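You operate a simulated robot arm through the tools that you are given. There is no shell and no other tool. Be economical: measure what you need, move in short steps, check, and stop when the job is done.

You are at the controls of a simulated two-armed robot. One attempt, no reset.

Task
Pick up the numbered regulator labelled "359" from the top of the grey cabinet with one hand, pass it to the other hand and put it on the second shelf from the bottom of the grey rack.
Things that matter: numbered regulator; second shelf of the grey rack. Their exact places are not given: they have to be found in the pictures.

The check looks at the end state, three seconds after you hand in, the way a careful person would. Anything else that was tipped, shoved, dropped, spilled or broken makes it a failure.

Robot
Two 7-joint arms with two-finger parallel grippers on one trunk, on a base that drives. Base frame: it is fixed to the floor where the robot stands at the start and does not move with it; the origin is under the middle of the robot, x ahead of it, y to its left, z up. Readings come in mm, degrees, newtons and seconds.
The left shoulder is at the start at [50, 177, 1029], the right one opposite. With the tool pointing down near the work surface each hand reaches from about 100 to 680 mm from the robot's upright axis, wherever it stands, measured 20 degrees to its own side. Places, roughly: second shelf of the grey rack [-1100, 1800, 600]. Payload 3.43 kg a hand.
The tool frame of a hand sits at the grasp point between the pads (the TCP): z along the fingers, y along the line on which they close. The tips reach 34 mm beyond it. Largest opening 128 mm; finger width 24, thickness 12; the body of the gripper, 48 by 130 mm, starts 96 mm behind the TCP.
Orientation is that of the tool frame in the base frame, as [roll, pitch, yaw] about the fixed x, y, z axes, in that order (R = Rz(yaw) Ry(pitch) Rx(roll)). With the fingers straight down and closing along the base's y, the tool's x points along the base's -x, its y along +y and its z along -z.

Tools
- The arms move only by the tool servo_tool. It takes "left_targets", "right_targets" or both (then of equal length, played together; a hand with none holds still); each is a list of rows, each a list of 3 entries, a list of its own where there are three numbers: the shift along the tool's x, y, z in mm, then the turn, a rotation vector about the tool's x, y, z in degrees, then the gripper command, from -1 (fully open) to 1 (shut), values between in proportion. In form: [[[x, y, z], [wx, wy, wz], grip], ...]. A call has 1 to 10 rows; each row shifts and turns the commanded pose from where the row before left it, along the tool's axes as they then stand. A row lasts 0.2 s, in which the tool goes at most 50 mm and 8.6 degrees; a call with a longer step from one row to the next is refused whole, and so is a gripper value outside its range. Where a pose cannot be reached the arm comes as near as it can. A force on the tool above 40 N (or 10 N above the force at the start of the call, whichever is more), or a blocked arm, ends the call early, and 0.2 s more pass. Each finger travels about 108 mm/s and halts on what it meets, pressing with about 36 N; the grip force reading is that of the motor and also rises with nothing between the fingers. The clock runs only during rows and for 0.2 s after the last one: add rows that do not move to give the fingers time. It gives the time, the measured TCP pose, the force on the tool (base axes), the opening and the grip force at its end, in the units of the frame above (readings bear some noise), with the torque about the TCP (base axes, N m) and any sound that the robot's microphone picked up.
- Cameras (640 x 400 px; columns grow to the right, rows downward): "scene" is now at [160.3, 12.5, 1248.2]; the picture's right is [0.14, -0.99, 0.00], its down [-0.01, -0.00, -1.00] and it looks along [0.99, 0.14, -0.01] (base axes); focal length 222 px, centre (320, 200). "left" rides on the left gripper at [76, 11, -160] in its tool frame; the picture's right is [-0.15, 0.99, 0.00], its down [-0.88, -0.13, -0.46] and it looks along [-0.45, -0.07, 0.89] (tool axes); focal length 234 px, centre (320, 200). "right" rides on the right gripper at [76, -11, -160] in its tool frame; the picture's right is [0.15, 0.99, 0.00], its down [-0.88, 0.13, -0.46] and it looks along [-0.45, 0.07, 0.89] (tool axes); focal length 234 px, centre (320, 200).
- camera(camera): a new picture of that camera. No time passes.
- lift_body(by): slides the trunk up (or, below 0, down) by that many mm; the arms and the scene camera ride with it, the base frame stays. It gives what a move gives, with no picture.
- roll_base(legs): drives the robot by 1 to 6 legs, each [ahead, turn to the left] in mm and degrees, along the robot's own axes; the way and the turn of a leg run together, so that a leg with both is an arc; at most 1500 mm and 180 degrees a leg. The arms and the cameras ride along, it lands a little off, and it stops where it bumps. It gives what a move gives.
- turn_head(pan, tilt): turns the head with the scene camera to pan (to the left, within 80 degrees either way) and tilt (down, from -29 to 69), counted from straight ahead of the robot. It gives what a move gives.
- probe_pixels(camera, pixels): there is no depth. For up to 12 entries [column, row, z] of the newest picture of that camera ("zoom" is the newest enlarged one), the place [x, y] in the base frame at which the ray of that pixel passes the height z, good to about 2 mm. No time passes.
- enlarge(camera, box): a new picture of the part [left, top, right, bottom] of that camera's present view, enlarged. No time passes.
- finish_job(): hands the job in; it is judged then, once.

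Go step by step. Measure first, check grasps and placings, and put right what went wrong. The budget is 80 turns and 62 pictures, counting those below and the enlarged ones. Unless the task says otherwise, let go and move clear before handing in.

The tools are called after "Emit:" as a command line: name --argument value ..., lists and objects as JSON in quotes. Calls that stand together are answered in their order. servo_tool: Moves the arms, as the interface text tells. Its arguments: {"type":"object","properties":{"left_targets":{"type":"array","items":{"type":"array"}},"right_targets":{"type":"array","items":{"type":"array"}}},"required":[]} The other tools are called the same way: lift_body (by) slides the trunk up or down; roll_base (legs) drives the base; turn_head (pan, tilt) turns the head that bears the scene camera; camera (camera) takes a picture; probe_pixels (camera, pixels) gives the place at which the rays of pixels pass given heights; enlarge (camera, box) takes an enlarged picture of a part of a camera's view; finish_job () hands the job in.

At the start:

```text
time: 0.0
left_position: [315.0, 200.8, 1191.6]
left_orientation: [-180.0, 0.0, 180.0]
left_wrist_force: [0.8, -0.5, -0.6]
left_moment: [-0.04, -0.02, -0.01]
left_grip_width: 128.2
left_grip_force: 0.0
right_position: [297.3, -67.2, 1206.3]
right_orientation: [179.9, 0.1, 180.0]
right_wrist_force: [0.2, -0.1, 0.0]
right_moment: [0.0, 0.02, -0.01]
right_grip_width: 128.3
right_grip_force: 0.0
trunk travel left (down, up): [-200.0, 201.0]
robot x, y, heading: [4.1, 0.9, -0.3]
head pan, tilt: [8.1, 0.3]
```

scene: 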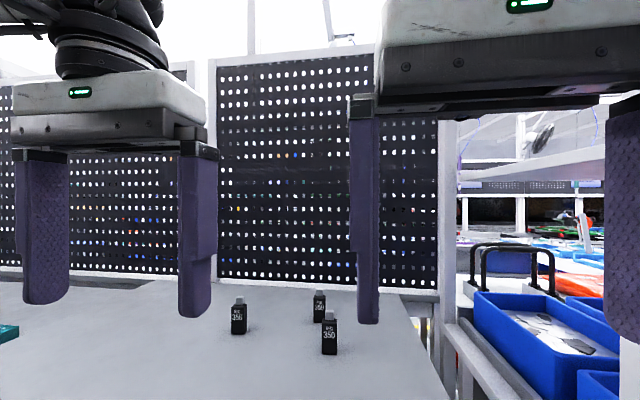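
right: 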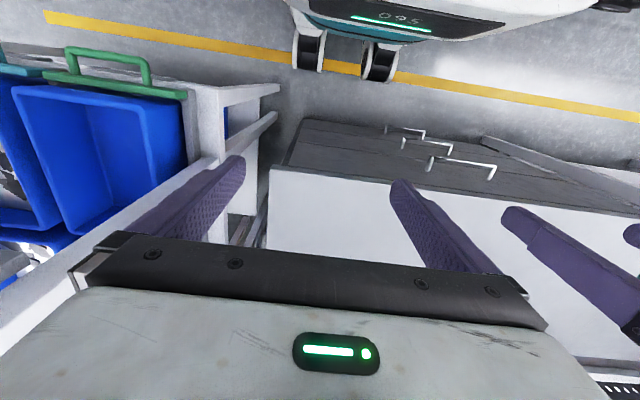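
left: 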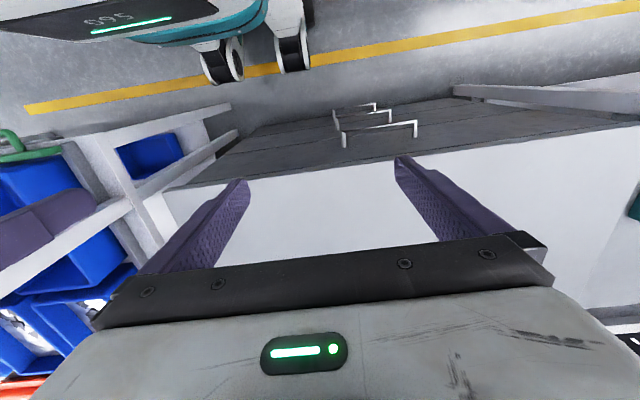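

The scene picture shows three small black objects near (238,315), (319,306) and (329,332) on a light top. I'll enlarge to read their labels.

Emit:
enlarge --camera "scene" --box '[210, 270, 370, 370]'

Emit:
turn_head --pan 20 --tilt 40

Emit:
camera --camera "scene"

```text
4.00 times, centred on (290, 320) of scene
```

zoom: 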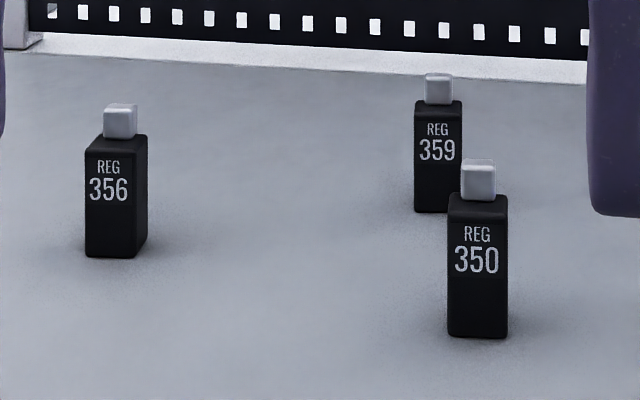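

```text
time: 1.1
left_position: [314.0, 201.5, 1193.0]
left_orientation: [180.0, 0.0, 180.0]
left_wrist_force: [-0.8, 0.3, 0.2]
left_moment: [0.01, 0.01, 0.0]
left_grip_width: 128.1
left_grip_force: 0.0
right_position: [297.6, -67.0, 1205.5]
right_orientation: [180.0, 0.1, -179.9]
right_wrist_force: [0.0, 1.1, -0.2]
right_moment: [0.0, 0.01, 0.0]
right_grip_width: 128.0
right_grip_force: 0.2
trunk travel left (down, up): [-200.0, 201.0]
robot x, y, heading: [0.4, -1.3, -0.2]
head pan, tilt: [20.0, 40.0]
```

```text
57 pictures are left
```

scene: 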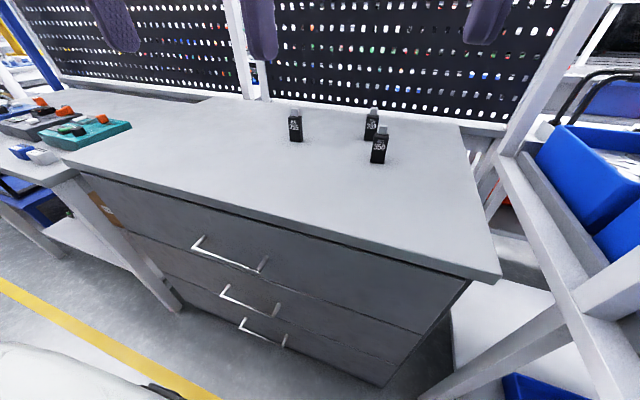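

359 is the far right one, behind 350. I need the height of the cabinet top, so I'll get rays now and again after lifting the trunk.

Emit:
enlarge --camera "scene" --box '[280, 80, 440, 180]'

Emit:
probe_pixels --camera "scene" --pixels '[[501, 276, 700], [501, 276, 900], [379, 164, 700], [379, 164, 900], [371, 140, 700], [371, 140, 900], [78, 167, 700], [78, 167, 900]]'

Emit:
lift_body --by 150

Emit:
camera --camera "scene"

```text
4.00 times, centred on (360, 130) of scene
```

zoom: 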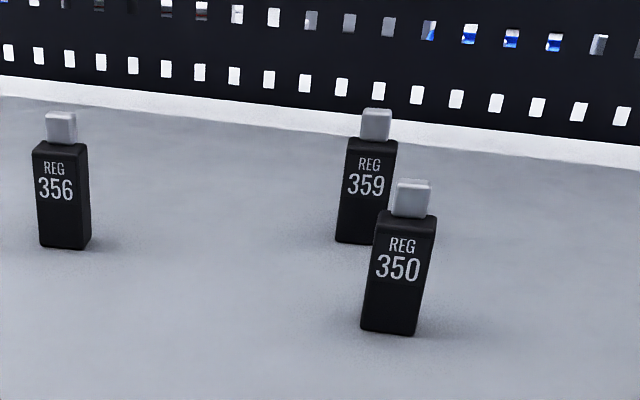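

```text
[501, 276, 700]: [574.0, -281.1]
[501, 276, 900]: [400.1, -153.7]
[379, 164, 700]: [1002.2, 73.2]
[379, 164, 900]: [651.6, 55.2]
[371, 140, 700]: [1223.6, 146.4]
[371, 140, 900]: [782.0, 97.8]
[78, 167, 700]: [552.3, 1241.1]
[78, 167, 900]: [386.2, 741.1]
```

```text
time: 2.8
left_position: [313.5, 201.6, 1342.0]
left_orientation: [179.9, 0.0, -180.0]
left_wrist_force: [0.4, 0.5, 0.3]
left_moment: [0.01, 0.01, 0.0]
left_grip_width: 128.0
left_grip_force: 0.1
right_position: [297.5, -67.5, 1354.9]
right_orientation: [180.0, 0.2, 180.0]
right_wrist_force: [-0.2, 0.5, 0.0]
right_moment: [-0.01, -0.04, 0.0]
right_grip_width: 128.0
right_grip_force: 0.0
trunk travel left (down, up): [-350.0, 51.0]
robot x, y, heading: [0.4, -0.5, -0.1]
head pan, tilt: [20.0, 40.0]
```

```text
55 pictures are left
```

scene: 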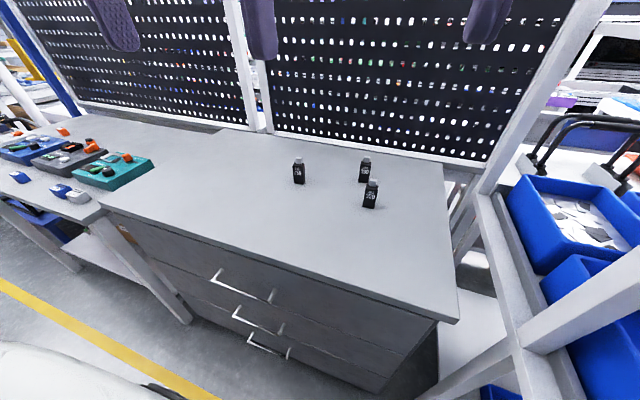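

Emit:
enlarge --camera "scene" --box '[280, 130, 440, 230]'

Emit:
probe_pixels --camera "scene" --pixels '[[459, 318, 700], [459, 318, 900], [370, 208, 700], [370, 208, 900], [363, 182, 700], [363, 182, 900]]'

```text
4.00 times, centred on (360, 180) of scene
```

zoom: 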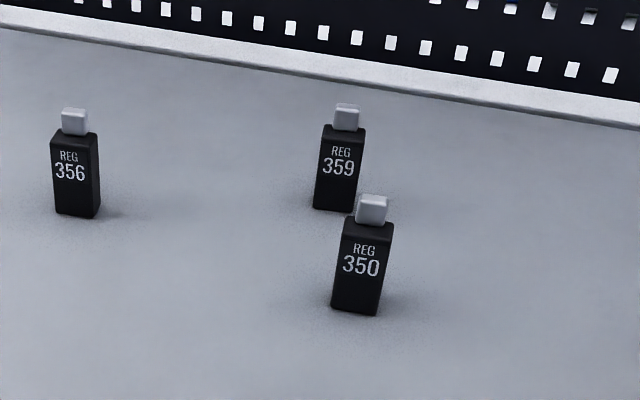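

```text
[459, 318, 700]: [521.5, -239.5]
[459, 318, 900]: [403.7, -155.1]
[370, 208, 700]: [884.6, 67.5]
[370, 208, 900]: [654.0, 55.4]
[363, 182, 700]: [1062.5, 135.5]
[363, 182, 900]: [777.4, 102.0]
```

Both views agree at a top height of about 897 mm. I'll probe the feet and caps of 359 and 350 in the zoom.

Emit:
probe_pixels --camera "zoom" --pixels '[[315, 207, 897], [353, 211, 897], [331, 309, 897], [376, 315, 897], [380, 309, 897], [55, 214, 897], [94, 217, 897], [347, 104, 970], [347, 104, 990], [372, 196, 970], [372, 196, 990], [440, 120, 897]]'

```text
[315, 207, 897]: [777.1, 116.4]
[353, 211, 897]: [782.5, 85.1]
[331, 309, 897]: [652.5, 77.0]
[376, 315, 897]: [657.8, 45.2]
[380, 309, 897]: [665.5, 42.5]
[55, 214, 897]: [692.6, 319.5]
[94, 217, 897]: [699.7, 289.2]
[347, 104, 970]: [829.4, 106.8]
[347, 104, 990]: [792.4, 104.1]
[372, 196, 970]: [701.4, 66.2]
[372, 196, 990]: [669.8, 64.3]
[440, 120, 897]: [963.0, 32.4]
```

359's feet are at about x 777–782, y 85–116, so its centre is near (792,101), turned about 10°. To reach it I must drive closer, so I'll check the gap between the base front and the cabinet.

Emit:
camera --camera "left"

Emit:
turn_head --pan 0 --tilt 69

Emit:
camera --camera "scene"

```text
53 pictures are left
```

left: 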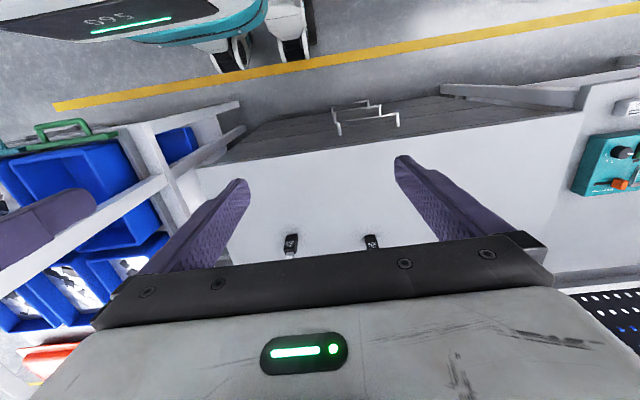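

```text
time: 3.7
left_position: [313.8, 200.7, 1341.6]
left_orientation: [179.9, 0.0, -179.8]
left_wrist_force: [-0.4, 0.2, 0.9]
left_moment: [0.03, 0.02, 0.0]
left_grip_width: 128.2
left_grip_force: 0.1
right_position: [297.7, -66.4, 1356.8]
right_orientation: [179.9, 0.1, -179.9]
right_wrist_force: [0.1, 0.6, 0.4]
right_moment: [-0.02, 0.02, -0.01]
right_grip_width: 128.1
right_grip_force: 0.1
trunk travel left (down, up): [-350.0, 51.0]
robot x, y, heading: [0.6, -2.0, -0.2]
head pan, tilt: [0.0, 68.8]
```

```text
52 pictures are left
```

scene: 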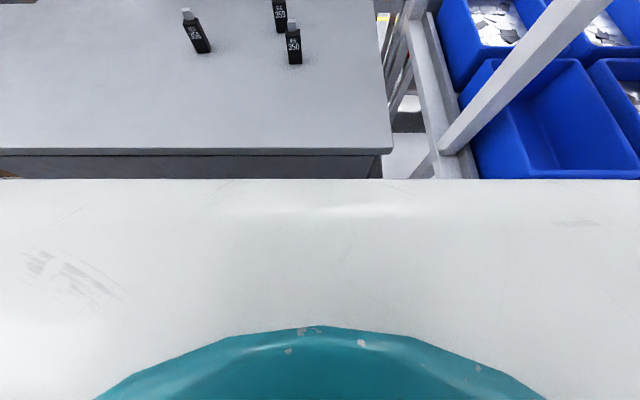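

Emit:
probe_pixels --camera "left" --pixels '[[235, 71, 0], [302, 60, 0], [190, 43, 100], [190, 43, 300], [210, 12, 300], [210, 12, 800], [260, 20, 300], [120, 33, 600], [120, 33, 800], [337, 148, 600], [400, 126, 800]]'

Emit:
probe_pixels --camera "scene" --pixels '[[200, 180, 600], [200, 180, 800], [200, 180, 1000], [320, 326, 600], [320, 326, 400], [200, 150, 897], [380, 150, 897], [20, 150, 897]]'

```text
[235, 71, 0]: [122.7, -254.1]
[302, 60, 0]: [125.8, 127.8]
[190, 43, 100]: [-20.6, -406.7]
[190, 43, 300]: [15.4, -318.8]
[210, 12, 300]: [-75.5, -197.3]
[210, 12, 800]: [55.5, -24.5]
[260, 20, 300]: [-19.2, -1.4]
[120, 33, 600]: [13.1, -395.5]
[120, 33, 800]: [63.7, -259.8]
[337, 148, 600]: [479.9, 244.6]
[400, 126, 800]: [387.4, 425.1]
```

```text
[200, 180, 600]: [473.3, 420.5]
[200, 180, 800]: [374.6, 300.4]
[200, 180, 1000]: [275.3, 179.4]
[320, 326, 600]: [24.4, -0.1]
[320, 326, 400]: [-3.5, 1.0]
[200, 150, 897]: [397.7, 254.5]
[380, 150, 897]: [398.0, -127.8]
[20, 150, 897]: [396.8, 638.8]
```

The wheels' front is near x 125 and the cabinet edge at x 397 (handles ~360), so 170 mm ahead is safe. Then I'll look again at the target.

Emit:
roll_base --legs '[[170, 0]]'

Emit:
turn_head --pan 10 --tilt 45

Emit:
enlarge --camera "scene" --box '[240, 100, 400, 200]'

```text
time: 5.1
left_position: [435.3, 200.7, 1341.0]
left_orientation: [180.0, -0.1, -179.9]
left_wrist_force: [-1.1, -0.2, -0.2]
left_moment: [-0.01, -0.09, -0.02]
left_grip_width: 128.0
left_grip_force: 0.1
right_position: [417.8, -66.7, 1356.3]
right_orientation: [179.9, 0.1, 179.9]
right_wrist_force: [-0.1, -0.2, 0.5]
right_moment: [0.0, -0.11, 0.03]
right_grip_width: 128.1
right_grip_force: 0.1
trunk travel left (down, up): [-350.0, 51.0]
robot x, y, heading: [118.8, -0.2, -0.3]
head pan, tilt: [0.0, 68.8]
stopped in leg 1: the robot was blocked; the commanded pose is now the measured one
```

```text
time: 6.0
left_position: [437.4, 200.9, 1341.1]
left_orientation: [180.0, -0.1, -180.0]
left_wrist_force: [-0.1, 0.2, -0.2]
left_moment: [-0.01, -0.03, -0.02]
left_grip_width: 127.7
left_grip_force: 0.0
right_position: [421.8, -67.6, 1354.6]
right_orientation: [179.9, -0.1, 179.8]
right_wrist_force: [0.1, -0.3, -0.6]
right_moment: [-0.02, -0.02, 0.0]
right_grip_width: 128.2
right_grip_force: 0.1
trunk travel left (down, up): [-350.0, 51.0]
robot x, y, heading: [121.2, -1.7, -0.0]
head pan, tilt: [10.0, 45.0]
```

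```text
4.00 times, centred on (320, 150) of scene
```

zoom: 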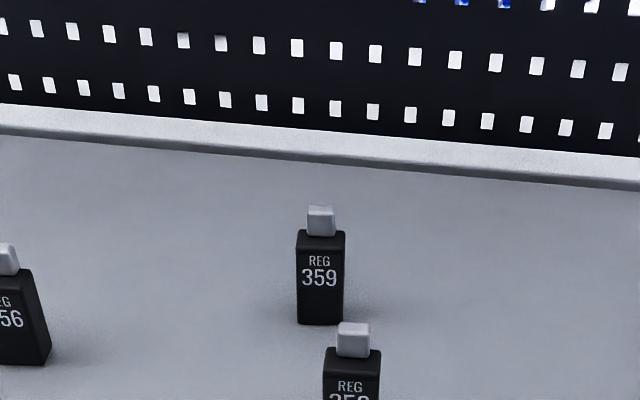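

The base stopped at x 121, so the target is about 680 mm away. I'll use a tilted tool for the extra reach; first I probe 359 more precisely.

Emit:
probe_pixels --camera "zoom" --pixels '[[298, 322, 897], [340, 325, 897], [297, 240, 965], [345, 240, 965], [300, 230, 965], [308, 207, 985], [333, 207, 985], [308, 207, 980], [335, 232, 970], [308, 232, 970], [326, 377, 965], [380, 352, 965]]'

Emit:
enlarge --camera "scene" --box '[300, 145, 340, 185]'

```text
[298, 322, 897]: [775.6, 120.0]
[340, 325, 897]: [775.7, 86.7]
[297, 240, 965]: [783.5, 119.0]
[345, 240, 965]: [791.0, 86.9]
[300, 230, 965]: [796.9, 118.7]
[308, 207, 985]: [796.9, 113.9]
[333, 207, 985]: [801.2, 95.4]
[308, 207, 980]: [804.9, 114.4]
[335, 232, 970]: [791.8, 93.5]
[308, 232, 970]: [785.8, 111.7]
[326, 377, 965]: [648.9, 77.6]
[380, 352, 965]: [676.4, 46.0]
```

```text
10.00 times, centred on (320, 165) of scene
```

zoom: 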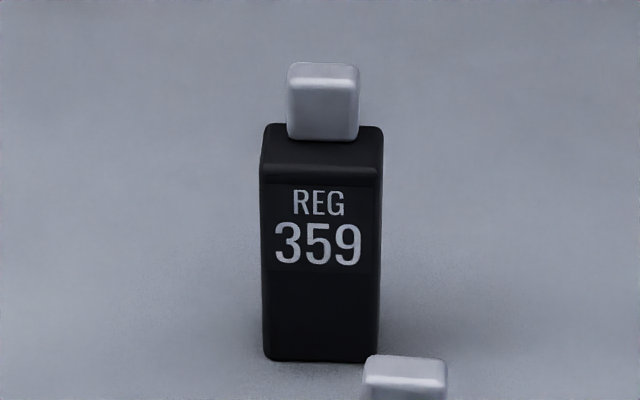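

Emit:
probe_pixels --camera "zoom" --pixels '[[266, 357, 897], [377, 362, 897], [262, 174, 962], [381, 176, 962], [262, 174, 968], [381, 176, 968], [267, 126, 962], [381, 128, 962], [290, 82, 980], [357, 84, 980], [290, 64, 980], [357, 66, 980]]'

```text
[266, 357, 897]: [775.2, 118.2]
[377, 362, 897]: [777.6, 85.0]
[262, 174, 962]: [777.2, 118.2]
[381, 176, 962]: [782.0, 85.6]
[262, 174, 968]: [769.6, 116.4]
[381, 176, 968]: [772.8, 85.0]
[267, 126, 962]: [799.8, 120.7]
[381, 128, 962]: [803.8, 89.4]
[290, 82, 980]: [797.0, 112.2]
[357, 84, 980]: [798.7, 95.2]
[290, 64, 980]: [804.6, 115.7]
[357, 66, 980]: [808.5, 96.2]
```

359's body is about 33×22 mm, z 897–963, with a cap to ~988; its centre is about (789,103), yaw about 6°. I'll move the left hand to a pre-grasp pose up and behind, with the tool tilting forward.

Emit:
servo_tool --left_targets '[[[-34.75, -12.25, 33], [0, 0, 0], -0.1], [[-34.75, -12.25, 33], [0, 0, 0], -0.1], [[-34.75, -12.25, 33], [0, 0, 0], -0.1], [[-34.75, -12.25, 33], [0, 0, 0], -0.1], [[-34.75, -12.25, 33], [0, 0, 0], -0.1], [[-34.75, -12.25, 33], [0, 0, 0], -0.1], [[-34.75, -12.25, 33], [0, 0, 0], -0.1], [[-34.75, -12.25, 33], [0, 0, -6], -0.1], [[0, 0, 0], [0, -7, 0], -0.1], [[0, 0, 0], [0, -7, 0], -0.1]]'

Emit:
servo_tool --left_targets '[[[0, 0, 0], [0, -7, 0], -0.1], [[0, 0, 0], [0, -7, 0], -0.1], [[0, 0, 0], [0, -7, 0], -0.1], [[0, 0, 0], [0, 0, 0], -0.1]]'

Emit:
camera --camera "left"

Emit:
camera --camera "scene"

```text
time: 8.2
left_position: [712.3, 103.2, 1074.5]
left_orientation: [-180.0, 13.8, -174.0]
left_wrist_force: [-0.3, 0.6, 0.4]
left_moment: [-0.01, 0.03, 0.01]
left_grip_width: 70.5
left_grip_force: 0.1
right_position: [420.3, -67.2, 1355.1]
right_orientation: [179.9, -0.1, 179.8]
right_wrist_force: [-0.7, 0.4, 0.1]
right_moment: [-0.03, -0.02, 0.04]
right_grip_width: 128.1
right_grip_force: 0.1
trunk travel left (down, up): [-350.0, 51.0]
robot x, y, heading: [123.9, 1.5, 0.1]
head pan, tilt: [10.0, 45.0]
```

```text
time: 9.2
left_position: [714.7, 104.5, 1075.8]
left_orientation: [180.0, 34.8, -174.0]
left_wrist_force: [0.3, -0.3, -0.7]
left_moment: [0.0, -0.01, 0.01]
left_grip_width: 70.4
left_grip_force: 0.1
right_position: [420.4, -68.4, 1354.9]
right_orientation: [179.9, -0.1, 179.8]
right_wrist_force: [-0.5, 0.3, 0.8]
right_moment: [0.02, -0.01, 0.0]
right_grip_width: 128.0
right_grip_force: 0.1
trunk travel left (down, up): [-350.0, 51.0]
robot x, y, heading: [126.7, 0.3, -0.1]
head pan, tilt: [10.0, 45.0]
```

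```text
49 pictures are left
```

left: 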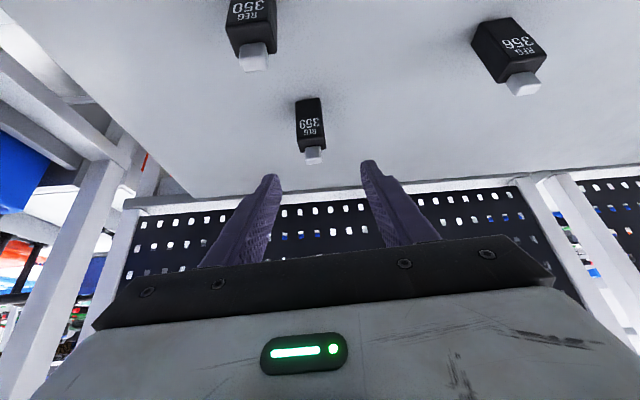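

```text
48 pictures are left
```

scene: 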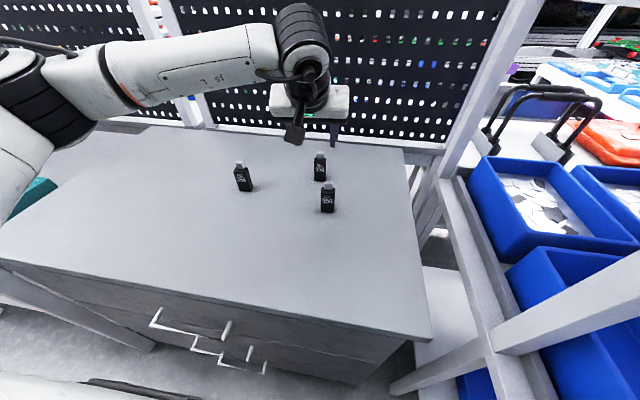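

The left hand is at the planned pre-grasp pose and 359 lies at (310,125) in the left view. I'll cross-check its position from this camera.

Emit:
enlarge --camera "left" --box '[270, 80, 350, 180]'

Emit:
probe_pixels --camera "left" --pixels '[[296, 99, 897], [320, 97, 897], [300, 152, 963], [326, 149, 963], [313, 161, 988], [313, 161, 980]]'

```text
4.00 times, centred on (310, 130) of left
```

zoom: 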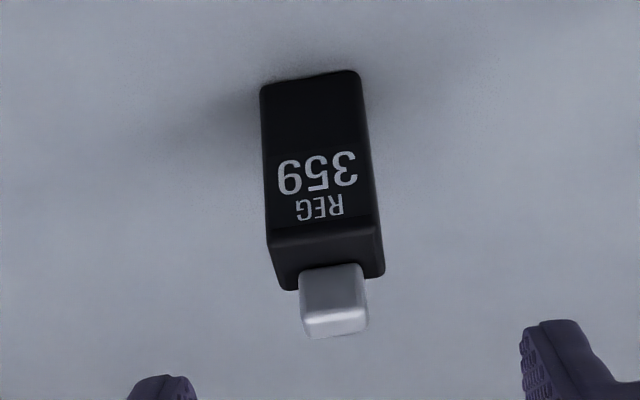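

```text
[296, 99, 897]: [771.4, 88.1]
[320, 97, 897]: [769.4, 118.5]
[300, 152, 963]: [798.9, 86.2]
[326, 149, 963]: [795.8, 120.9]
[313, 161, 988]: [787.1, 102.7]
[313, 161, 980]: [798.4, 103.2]
```

Both cameras agree on centre ≈ (787,103). I'll descend so that the finger ends straddle the upper body (TCP about 776,102,966).

Emit:
servo_tool --left_targets '[[[2.6, -1.8, 25], [0, 0, 0], -0.1], [[2.6, -1.8, 25], [0, 0, 0], -0.1], [[2.6, -1.8, 25], [0, 0, 0], -0.1], [[2.6, -1.8, 25], [0, 0, 0], -0.1], [[2.6, -1.8, 25], [0, 0, 0], -0.1], [[0, 0, 0], [0, 0, 0], -0.1]]'

Emit:
camera --camera "left"

Emit:
enlarge --camera "scene" --box '[260, 110, 380, 220]'

```text
time: 10.6
left_position: [776.5, 98.6, 965.0]
left_orientation: [179.9, 34.9, -174.1]
left_wrist_force: [0.1, -0.1, 0.6]
left_moment: [-0.01, 0.02, -0.01]
left_grip_width: 70.2
left_grip_force: 0.0
right_position: [420.6, -67.6, 1355.0]
right_orientation: [179.9, -0.1, 179.8]
right_wrist_force: [0.4, 0.0, 0.0]
right_moment: [-0.04, 0.01, 0.0]
right_grip_width: 128.1
right_grip_force: 0.1
trunk travel left (down, up): [-350.0, 51.0]
robot x, y, heading: [121.0, 0.2, 0.2]
head pan, tilt: [10.0, 45.0]
```

```text
46 pictures are left
```

left: 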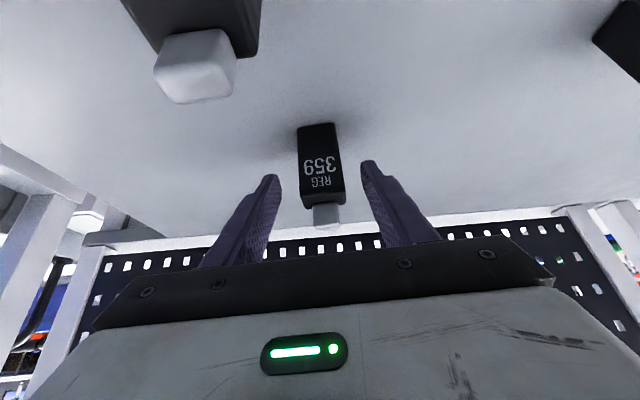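

```text
3.64 times, centred on (320, 165) of scene
```

zoom: 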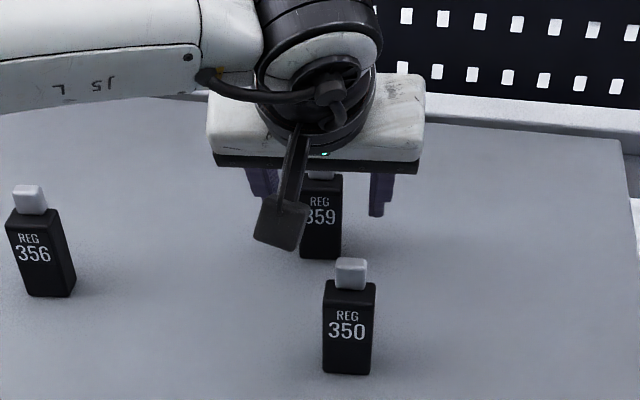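

359 sits midway between the fingertips (275 and 365, object 321). Closing.

Emit:
servo_tool --left_targets '[[[0, 0, 0], [0, 0, 0], 0.3], [[0, 0, 0], [0, 0, 0], 0.6], [[0, 0, 0], [0, 0, 0], 1], [[0, 0, 0], [0, 0, 0], 1], [[0, 0, 0], [0, 0, 0], 1]]'

Emit:
camera --camera "left"

```text
time: 11.8
left_position: [776.5, 99.4, 965.5]
left_orientation: [180.0, 34.7, -174.0]
left_wrist_force: [0.3, 1.1, -1.0]
left_moment: [0.05, 0.0, 0.0]
left_grip_width: 33.6
left_grip_force: 36.2
right_position: [420.8, -68.4, 1354.3]
right_orientation: [180.0, 0.0, 179.8]
right_wrist_force: [0.0, 0.1, 0.1]
right_moment: [0.0, -0.02, 0.0]
right_grip_width: 127.8
right_grip_force: 0.0
trunk travel left (down, up): [-350.0, 51.0]
robot x, y, heading: [119.9, -1.1, -0.3]
head pan, tilt: [10.0, 45.0]
```

```text
44 pictures are left
```

left: 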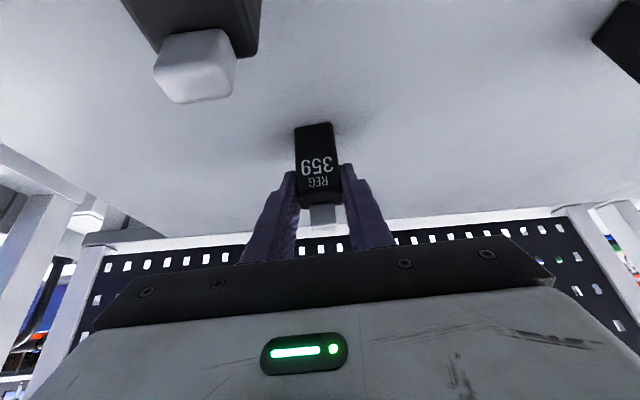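

Gripped at 33.6 mm with 36 N. I'll lift straight up 200 mm and then draw back.

Emit:
servo_tool --left_targets '[[[-11, 0, -16], [0, 0, 0], 1], [[-22.8, 0, -32.8], [0, 0, 0], 1], [[-22.8, 0, -32.8], [0, 0, 0], 1], [[-22.8, 0, -32.8], [0, 0, 0], 1], [[-22.8, 0, -32.8], [0, 0, 0], 1], [[-22.8, 0, -32.8], [0, 0, 0], 1], [[0, 0, 0], [0, 0, 0], 1]]'

Emit:
camera --camera "left"

```text
time: 13.4
left_position: [775.3, 102.8, 1182.4]
left_orientation: [179.9, 34.6, -174.0]
left_wrist_force: [-0.5, 0.5, -1.8]
left_moment: [-0.01, 0.0, 0.02]
left_grip_width: 33.4
left_grip_force: 36.0
right_position: [421.5, -66.9, 1354.7]
right_orientation: [179.9, -0.1, 179.8]
right_wrist_force: [0.1, 0.3, -0.3]
right_moment: [-0.03, 0.04, 0.0]
right_grip_width: 128.0
right_grip_force: 0.1
trunk travel left (down, up): [-350.0, 51.0]
robot x, y, heading: [122.6, 1.8, 0.0]
head pan, tilt: [10.0, 45.0]
```

```text
43 pictures are left
```

left: 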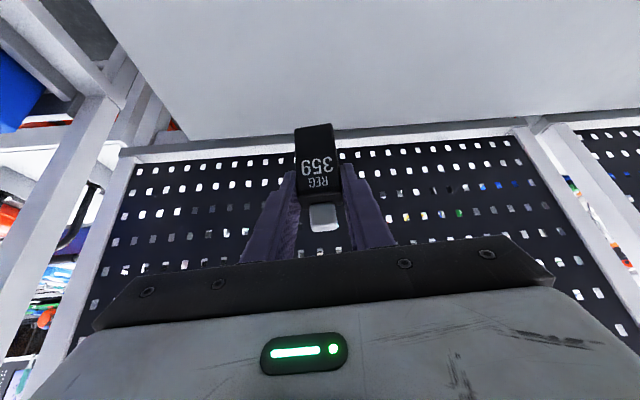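

It holds firmly. I'll draw the hand back and look to the left towards the rack.

Emit:
servo_tool --left_targets '[[[36.8, 4.7, -25.5], [0, 0, 0], 1], [[36.8, 4.7, -25.5], [0, 0, 0], 1], [[36.8, 4.7, -25.5], [0, 0, 0], 1], [[36.8, 4.7, -25.5], [0, 0, 0], 1], [[36.8, 4.7, -25.5], [0, 0, 0], 1], [[36.8, 4.7, -25.5], [0, 0, 0], 1], [[36.8, 4.7, -25.5], [0, 0, 0], 1], [[0, 0, 0], [0, 0, 0], 1]]'

Emit:
roll_base --legs '[[-250, 0]]'

Emit:
turn_head --pan 80 --tilt 20

Emit:
camera --camera "scene"

```text
time: 15.2
left_position: [459.2, 101.1, 1179.6]
left_orientation: [179.9, 34.5, -173.6]
left_wrist_force: [0.4, -0.7, -1.1]
left_moment: [0.01, -0.02, 0.01]
left_grip_width: 33.6
left_grip_force: 36.1
right_position: [422.2, -67.8, 1354.7]
right_orientation: [179.9, -0.1, 179.8]
right_wrist_force: [1.1, 1.2, 0.5]
right_moment: [-0.02, -0.03, -0.04]
right_grip_width: 128.1
right_grip_force: 0.1
trunk travel left (down, up): [-350.0, 51.0]
robot x, y, heading: [122.7, 3.6, -0.2]
head pan, tilt: [10.0, 45.0]
```

```text
time: 17.0
left_position: [206.9, 99.6, 1180.5]
left_orientation: [-180.0, 34.8, -174.0]
left_wrist_force: [0.4, -0.3, -1.1]
left_moment: [-0.01, 0.0, 0.03]
left_grip_width: 33.5
left_grip_force: 35.7
right_position: [168.1, -67.9, 1355.3]
right_orientation: [179.9, 0.0, 179.8]
right_wrist_force: [-0.4, -0.1, -0.4]
right_moment: [0.0, -0.06, -0.02]
right_grip_width: 127.9
right_grip_force: 0.0
trunk travel left (down, up): [-350.0, 51.0]
robot x, y, heading: [-130.1, 1.6, -0.2]
head pan, tilt: [10.0, 45.0]
```

```text
time: 18.4
left_position: [207.4, 99.2, 1179.9]
left_orientation: [179.8, 34.7, -174.0]
left_wrist_force: [-0.2, -1.0, -1.3]
left_moment: [0.02, 0.01, 0.0]
left_grip_width: 33.5
left_grip_force: 36.4
right_position: [168.0, -67.3, 1355.2]
right_orientation: [179.8, -0.2, 179.7]
right_wrist_force: [0.3, -1.0, 0.4]
right_moment: [0.02, -0.02, 0.0]
right_grip_width: 128.1
right_grip_force: 0.0
trunk travel left (down, up): [-350.0, 51.0]
robot x, y, heading: [-130.1, -0.8, 0.1]
head pan, tilt: [80.0, 20.0]
```

```text
42 pictures are left
```

scene: 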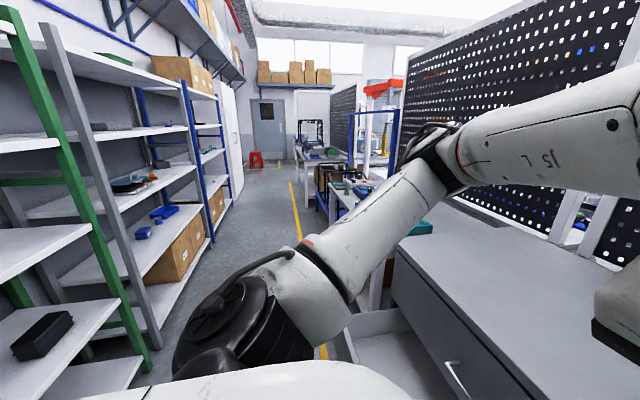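

The row of racks lies along the left, open towards the aisle: green, grey, then blue. I'll back off a little more, turn left 90° and look at the rack.

Emit:
roll_base --legs '[[-120, 0], [0, 90]]'

Emit:
turn_head --pan 30 --tilt 20

Emit:
camera --camera "scene"

```text
time: 20.8
left_position: [49.8, 163.3, 1179.6]
left_orientation: [-179.8, 34.7, -162.0]
left_wrist_force: [-1.2, 1.0, -1.8]
left_moment: [-0.08, -0.01, -0.07]
left_grip_width: 33.3
left_grip_force: 35.9
right_position: [47.9, -8.2, 1354.1]
right_orientation: [-179.8, -0.3, -168.1]
right_wrist_force: [-0.6, 1.2, 0.5]
right_moment: [-0.18, -0.1, 0.01]
right_grip_width: 128.0
right_grip_force: 0.0
trunk travel left (down, up): [-350.0, 51.0]
robot x, y, heading: [-248.2, -52.3, 10.8]
head pan, tilt: [80.0, 20.0]
stopped in leg 2: the robot was blocked; the commanded pose is now the measured one
```

```text
time: 22.0
left_position: [51.5, 157.0, 1181.5]
left_orientation: [179.9, 34.8, -162.3]
left_wrist_force: [-0.1, -0.1, -1.2]
left_moment: [-0.01, -0.01, 0.02]
left_grip_width: 33.5
left_grip_force: 36.4
right_position: [51.0, -13.3, 1354.3]
right_orientation: [179.7, -0.2, -168.2]
right_wrist_force: [-0.2, 0.9, 0.6]
right_moment: [-0.01, 0.0, 0.0]
right_grip_width: 128.0
right_grip_force: 0.1
trunk travel left (down, up): [-350.0, 51.0]
robot x, y, heading: [-251.7, -52.6, 11.1]
head pan, tilt: [30.0, 20.0]
```

```text
41 pictures are left
```

scene: 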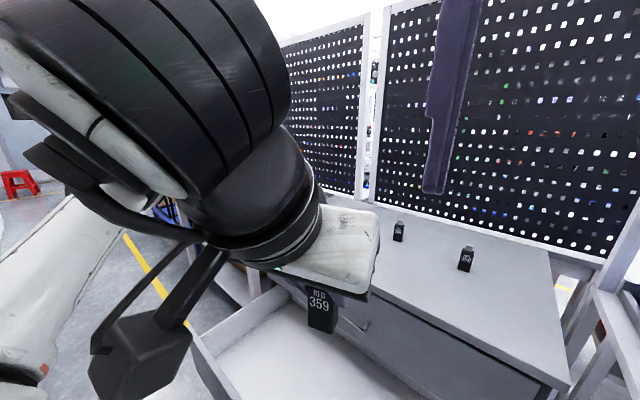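

The turn was blocked at 11°. I'll look around on both sides to find what it touches.

Emit:
turn_head --pan 80 --tilt 45

Emit:
camera --camera "scene"

Emit:
turn_head --pan -80 --tilt 40

Emit:
camera --camera "scene"

```text
time: 23.2
left_position: [51.3, 156.6, 1181.1]
left_orientation: [179.8, 34.7, -162.3]
left_wrist_force: [0.6, -0.2, -2.1]
left_moment: [-0.03, 0.02, 0.05]
left_grip_width: 33.7
left_grip_force: 36.4
right_position: [50.7, -13.5, 1355.8]
right_orientation: [179.7, -0.2, -168.2]
right_wrist_force: [0.1, -0.1, 0.5]
right_moment: [0.02, 0.04, -0.01]
right_grip_width: 127.8
right_grip_force: 0.0
trunk travel left (down, up): [-350.0, 51.0]
robot x, y, heading: [-249.4, -55.4, 10.7]
head pan, tilt: [80.0, 45.0]
```

```text
40 pictures are left
```

scene: 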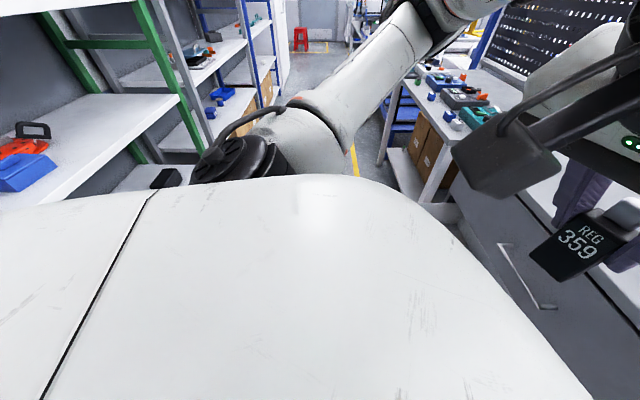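

```text
time: 25.6
left_position: [51.1, 158.0, 1180.4]
left_orientation: [179.8, 34.8, -162.2]
left_wrist_force: [0.4, 0.6, -1.3]
left_moment: [-0.01, 0.0, 0.0]
left_grip_width: 33.6
left_grip_force: 36.2
right_position: [50.3, -13.3, 1355.4]
right_orientation: [179.7, -0.2, -168.3]
right_wrist_force: [-0.1, 0.2, 0.5]
right_moment: [-0.01, 0.03, -0.01]
right_grip_width: 127.9
right_grip_force: 0.0
trunk travel left (down, up): [-350.0, 51.0]
robot x, y, heading: [-247.1, -50.0, 10.5]
head pan, tilt: [-80.0, 40.0]
```

```text
39 pictures are left
```

scene: 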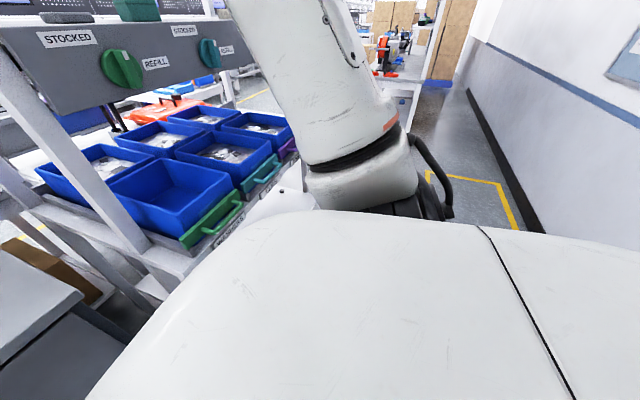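

Emit:
probe_pixels --camera "scene" --pixels '[[80, 294, 897], [240, 205, 800], [240, 205, 900], [205, 245, 800], [170, 285, 600], [170, 285, 300], [285, 140, 900], [440, 180, 0], [480, 90, 0], [300, 190, 800], [300, 190, 1000]]'

Emit:
turn_head --pan -30 --tilt 60

Emit:
camera --camera "scene"

Emit:
camera --camera "right"

```text
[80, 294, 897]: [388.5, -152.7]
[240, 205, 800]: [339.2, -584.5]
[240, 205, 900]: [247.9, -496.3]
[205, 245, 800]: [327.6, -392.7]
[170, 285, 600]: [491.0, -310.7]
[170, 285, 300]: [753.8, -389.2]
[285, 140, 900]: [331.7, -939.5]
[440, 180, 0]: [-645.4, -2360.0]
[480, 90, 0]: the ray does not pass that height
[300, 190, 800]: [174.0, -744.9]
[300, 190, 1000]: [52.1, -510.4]
```

```text
time: 26.8
left_position: [50.9, 156.0, 1180.1]
left_orientation: [179.8, 34.7, -162.3]
left_wrist_force: [0.0, -0.2, -1.5]
left_moment: [0.02, 0.03, 0.01]
left_grip_width: 33.7
left_grip_force: 35.8
right_position: [48.9, -13.8, 1355.2]
right_orientation: [179.7, -0.3, -168.3]
right_wrist_force: [-0.8, 0.2, 0.4]
right_moment: [-0.02, 0.02, 0.04]
right_grip_width: 127.9
right_grip_force: 0.1
trunk travel left (down, up): [-350.0, 51.0]
robot x, y, heading: [-245.2, -49.0, 10.8]
head pan, tilt: [-30.0, 60.0]
```

```text
38 pictures are left
```

scene: 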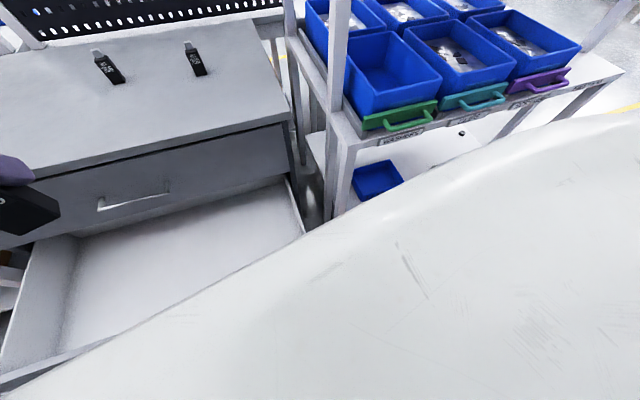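

```text
37 pictures are left
```

right: 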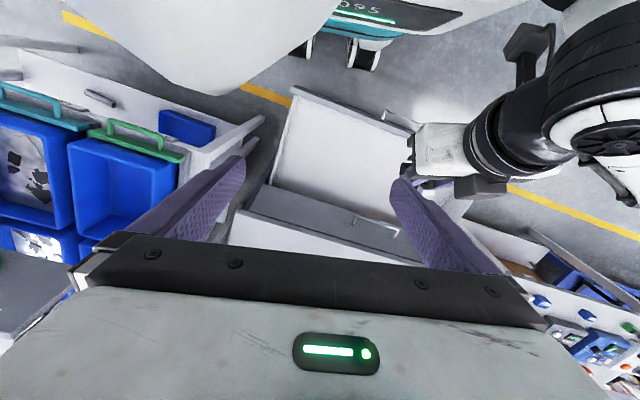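

The cabinet's second drawer is now pulled out about 300 mm: its handle caught on my base as I backed off, and it blocks the turn. I must close it again, so I'll look closely at the contact.

Emit:
enlarge --camera "right" --box '[240, 0, 480, 150]'

Emit:
turn_head --pan 30 --tilt 69

Emit:
camera --camera "scene"

Emit:
camera --camera "left"

```text
2.67 times, centred on (360, 75) of right
```

zoom: 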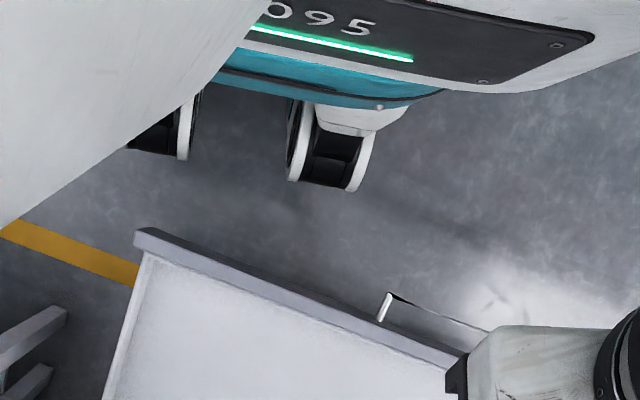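

```text
time: 28.1
left_position: [52.2, 157.9, 1180.1]
left_orientation: [179.8, 34.7, -162.3]
left_wrist_force: [0.1, 0.0, -1.5]
left_moment: [0.01, 0.01, -0.02]
left_grip_width: 33.3
left_grip_force: 35.8
right_position: [55.6, -13.7, 1351.5]
right_orientation: [-179.9, -0.6, -169.4]
right_wrist_force: [56.2, 57.0, -4.3]
right_moment: [-10.05, 9.6, -4.14]
right_grip_width: 127.9
right_grip_force: 0.1
trunk travel left (down, up): [-350.0, 51.0]
robot x, y, heading: [-250.6, -51.0, 11.1]
head pan, tilt: [30.0, 68.8]
```

```text
35 pictures are left
```

scene: 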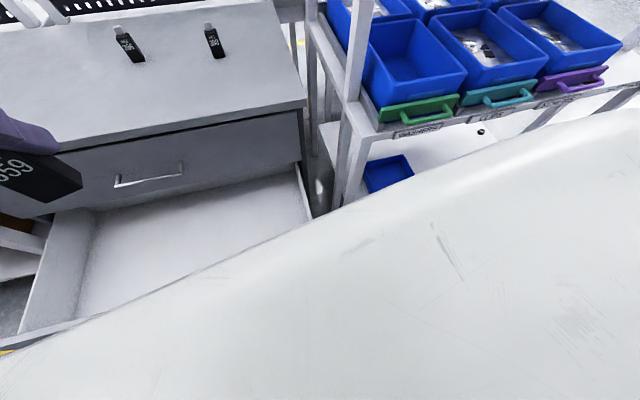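

```text
34 pictures are left
```

left: 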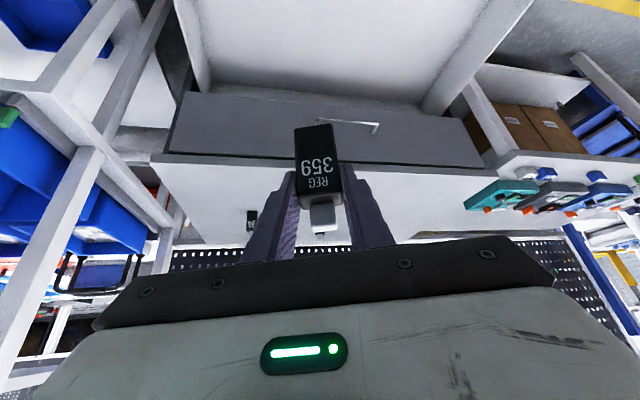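

The head pushed on the right hand while panning (56 N on it), so I'll turn the head back first. I'll also probe where the drawer front and wheels are.

Emit:
probe_pixels --camera "right" --pixels '[[292.5, 87, 500], [292.5, 87, 650], [386, 110, 500], [386, 110, 650], [405, 132, 650], [364, 71, 0], [310, 54, 0], [404, 38, 200], [404, 38, 400], [300, 95, 650]]'

Emit:
turn_head --pan -20 --tilt 45

Emit:
camera --camera "scene"

```text
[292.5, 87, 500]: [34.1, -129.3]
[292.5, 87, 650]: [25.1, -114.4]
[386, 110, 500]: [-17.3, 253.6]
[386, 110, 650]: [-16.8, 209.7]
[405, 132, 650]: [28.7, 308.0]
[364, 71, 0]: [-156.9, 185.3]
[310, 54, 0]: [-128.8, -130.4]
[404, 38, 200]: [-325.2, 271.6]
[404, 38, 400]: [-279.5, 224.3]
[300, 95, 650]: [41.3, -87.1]
```

```text
time: 29.3
left_position: [51.0, 158.5, 1180.9]
left_orientation: [179.8, 34.7, -162.3]
left_wrist_force: [-0.3, 0.0, -0.7]
left_moment: [0.03, 0.0, 0.03]
left_grip_width: 33.7
left_grip_force: 36.2
right_position: [50.1, -12.8, 1356.3]
right_orientation: [179.8, -0.3, -168.0]
right_wrist_force: [0.3, 0.4, 0.6]
right_moment: [-0.02, -0.03, -0.02]
right_grip_width: 127.8
right_grip_force: 0.0
trunk travel left (down, up): [-350.0, 51.0]
robot x, y, heading: [-248.7, -52.9, 10.8]
head pan, tilt: [-20.0, 45.0]
```

```text
33 pictures are left
```

scene: 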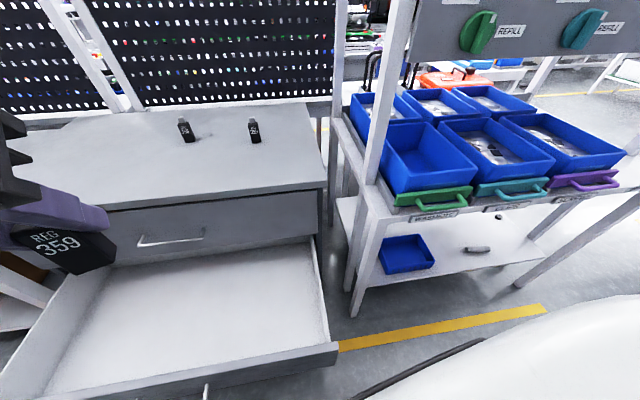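

The drawer front is now at x≈30 (about 360 mm out) and the head is clear again. I'll move the right hand ahead and tilt it back, so its camera shows the base front against the drawer.

Emit:
servo_tool --right_targets '[[[-20, -30, 0], [0, 0, 0], 1], [[-35, -20, 0], [0, 0, 0], 1], [[-35, -20, 10], [0, 0, 0], 1], [[-35, -20, 10], [0, 0, 0], 1], [[-35, -10, 10], [0, 0, 0], 1], [[-35, 0, 10], [0, 8, 0], 1], [[0, 0, 0], [0, 8, 0], 1], [[0, 0, 0], [0, 8, 0], 1], [[0, 0, 0], [0, 8, 0], 1], [[0, 0, 0], [0, 0, 0], 1]]'

Emit:
camera --camera "right"

```text
time: 31.5
left_position: [50.8, 157.7, 1180.6]
left_orientation: [179.8, 34.8, -162.3]
left_wrist_force: [1.0, -0.4, -1.3]
left_moment: [-0.02, 0.02, -0.02]
left_grip_width: 33.5
left_grip_force: 36.1
right_position: [175.0, -97.2, 1207.0]
right_orientation: [179.6, -32.2, -168.1]
right_wrist_force: [0.1, -0.5, -0.2]
right_moment: [0.02, -0.01, 0.02]
right_grip_width: 0.0
right_grip_force: 33.0
right hand out of reach, approached as far as the arm can: row 6, 7, 8, 9
trunk travel left (down, up): [-350.0, 51.0]
robot x, y, heading: [-246.7, -53.2, 10.4]
head pan, tilt: [-20.0, 45.0]
```

```text
32 pictures are left
```

right: 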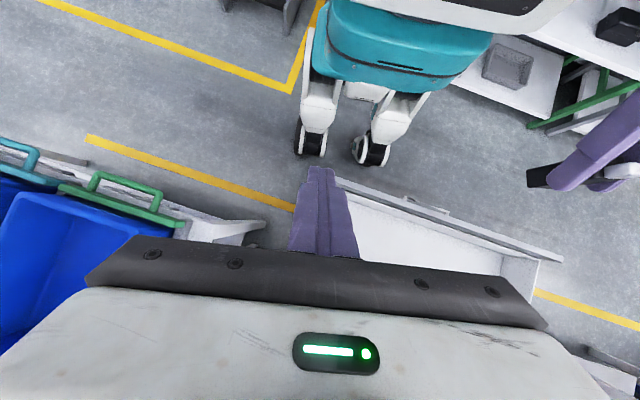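

Emit:
enlarge --camera "right" --box '[280, 60, 580, 270]'

Emit:
probe_pixels --camera "right" --pixels '[[375, 165, 0], [310, 156, 0], [408, 200, 600], [445, 213, 600], [335, 180, 600], [560, 262, 600], [350, 86, 300], [440, 80, 300]]'

```text
1.90 times, centred on (430, 165) of right
```

zoom: 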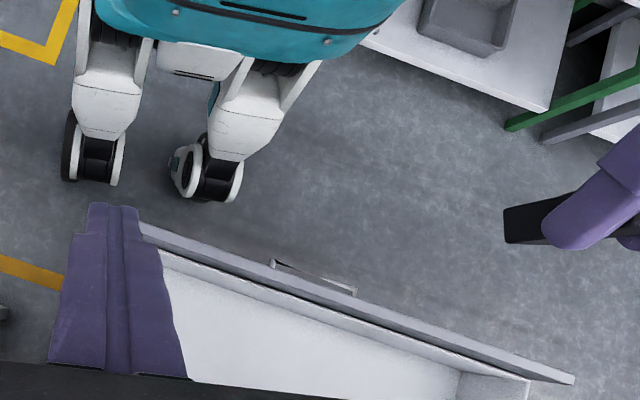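

```text
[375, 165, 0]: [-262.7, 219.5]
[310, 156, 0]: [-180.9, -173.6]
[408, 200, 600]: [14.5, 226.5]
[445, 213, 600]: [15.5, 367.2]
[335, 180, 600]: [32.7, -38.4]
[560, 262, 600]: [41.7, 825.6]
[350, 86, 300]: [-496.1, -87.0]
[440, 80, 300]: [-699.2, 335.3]
```

Emit:
probe_pixels --camera "right" --pixels '[[406.5, 198, 0], [406.5, 198, 300], [406.5, 198, 500], [406.5, 198, 600], [406.5, 198, 700], [449, 213, 300], [449, 213, 500], [449, 213, 600]]'

Emit:
probe_pixels --camera "scene" --pixels '[[207, 386, 300], [207, 386, 500], [207, 386, 600], [207, 386, 700], [338, 350, 300], [338, 350, 500], [338, 350, 600], [338, 350, 700]]'

```text
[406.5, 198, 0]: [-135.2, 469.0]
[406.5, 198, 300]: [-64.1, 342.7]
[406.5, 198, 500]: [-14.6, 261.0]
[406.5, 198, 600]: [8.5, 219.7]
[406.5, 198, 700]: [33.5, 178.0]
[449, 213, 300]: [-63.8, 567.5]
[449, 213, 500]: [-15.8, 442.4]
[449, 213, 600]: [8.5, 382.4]
```

```text
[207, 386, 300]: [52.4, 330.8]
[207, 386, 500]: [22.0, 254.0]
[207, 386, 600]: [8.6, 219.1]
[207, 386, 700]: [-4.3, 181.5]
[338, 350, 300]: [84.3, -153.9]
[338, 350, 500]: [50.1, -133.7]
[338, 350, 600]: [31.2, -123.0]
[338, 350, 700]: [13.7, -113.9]
```

The handle is at z 600, y 220–380, x ≈ 0–30, and I see no robot part actually holding it. I'll undo the turn by 11° and drive 60 mm ahead as a test, to see whether the drawer moves with the base.

Emit:
roll_base --legs '[[0, -10.5]]'

Emit:
camera --camera "right"

```text
time: 32.7
left_position: [82.6, 107.9, 1181.8]
left_orientation: [179.6, 34.7, -171.1]
left_wrist_force: [0.2, -1.0, -1.1]
left_moment: [0.11, 0.0, 0.06]
left_grip_width: 33.4
left_grip_force: 36.1
right_position: [164.4, -160.9, 1206.9]
right_orientation: [179.3, -32.0, -176.7]
right_wrist_force: [0.5, -0.8, -0.1]
right_moment: [0.13, 0.09, -0.03]
right_grip_width: 0.0
right_grip_force: 33.5
trunk travel left (down, up): [-350.0, 51.0]
robot x, y, heading: [-254.0, -42.3, 9.2]
head pan, tilt: [-20.0, 45.0]
stopped in leg 1: the robot was blocked; the commanded pose is now the measured one
```

```text
30 pictures are left
```

right: 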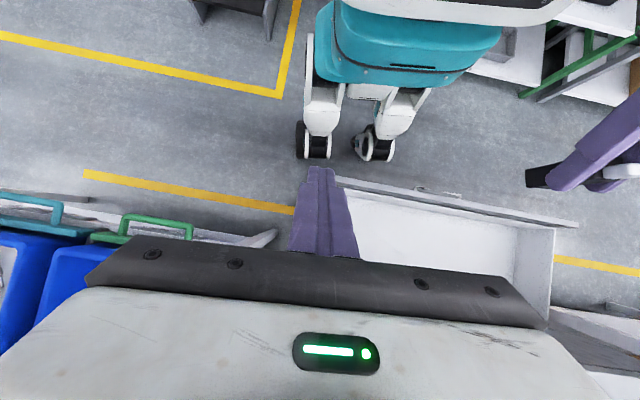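

Emit:
roll_base --legs '[[60, 0]]'

Emit:
camera --camera "right"

Emit:
camera --camera "scene"

```text
time: 33.7
left_position: [139.7, 122.2, 1179.4]
left_orientation: [179.9, 34.7, -170.8]
left_wrist_force: [0.1, 0.2, -1.5]
left_moment: [0.01, 0.04, 0.01]
left_grip_width: 33.5
left_grip_force: 35.7
right_position: [222.5, -147.0, 1206.4]
right_orientation: [-180.0, -31.8, -176.9]
right_wrist_force: [0.5, 0.2, -0.4]
right_moment: [-0.01, 0.04, -0.02]
right_grip_width: 0.1
right_grip_force: 32.7
trunk travel left (down, up): [-350.0, 51.0]
robot x, y, heading: [-191.9, -43.0, 8.7]
head pan, tilt: [-20.0, 45.0]
```

```text
29 pictures are left
```

right: 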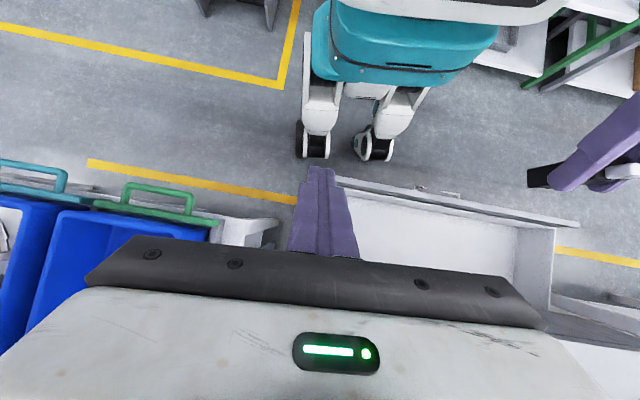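

```text
28 pictures are left
```

scene: 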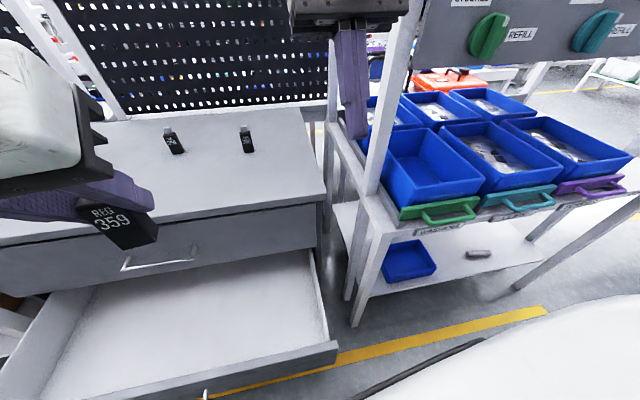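

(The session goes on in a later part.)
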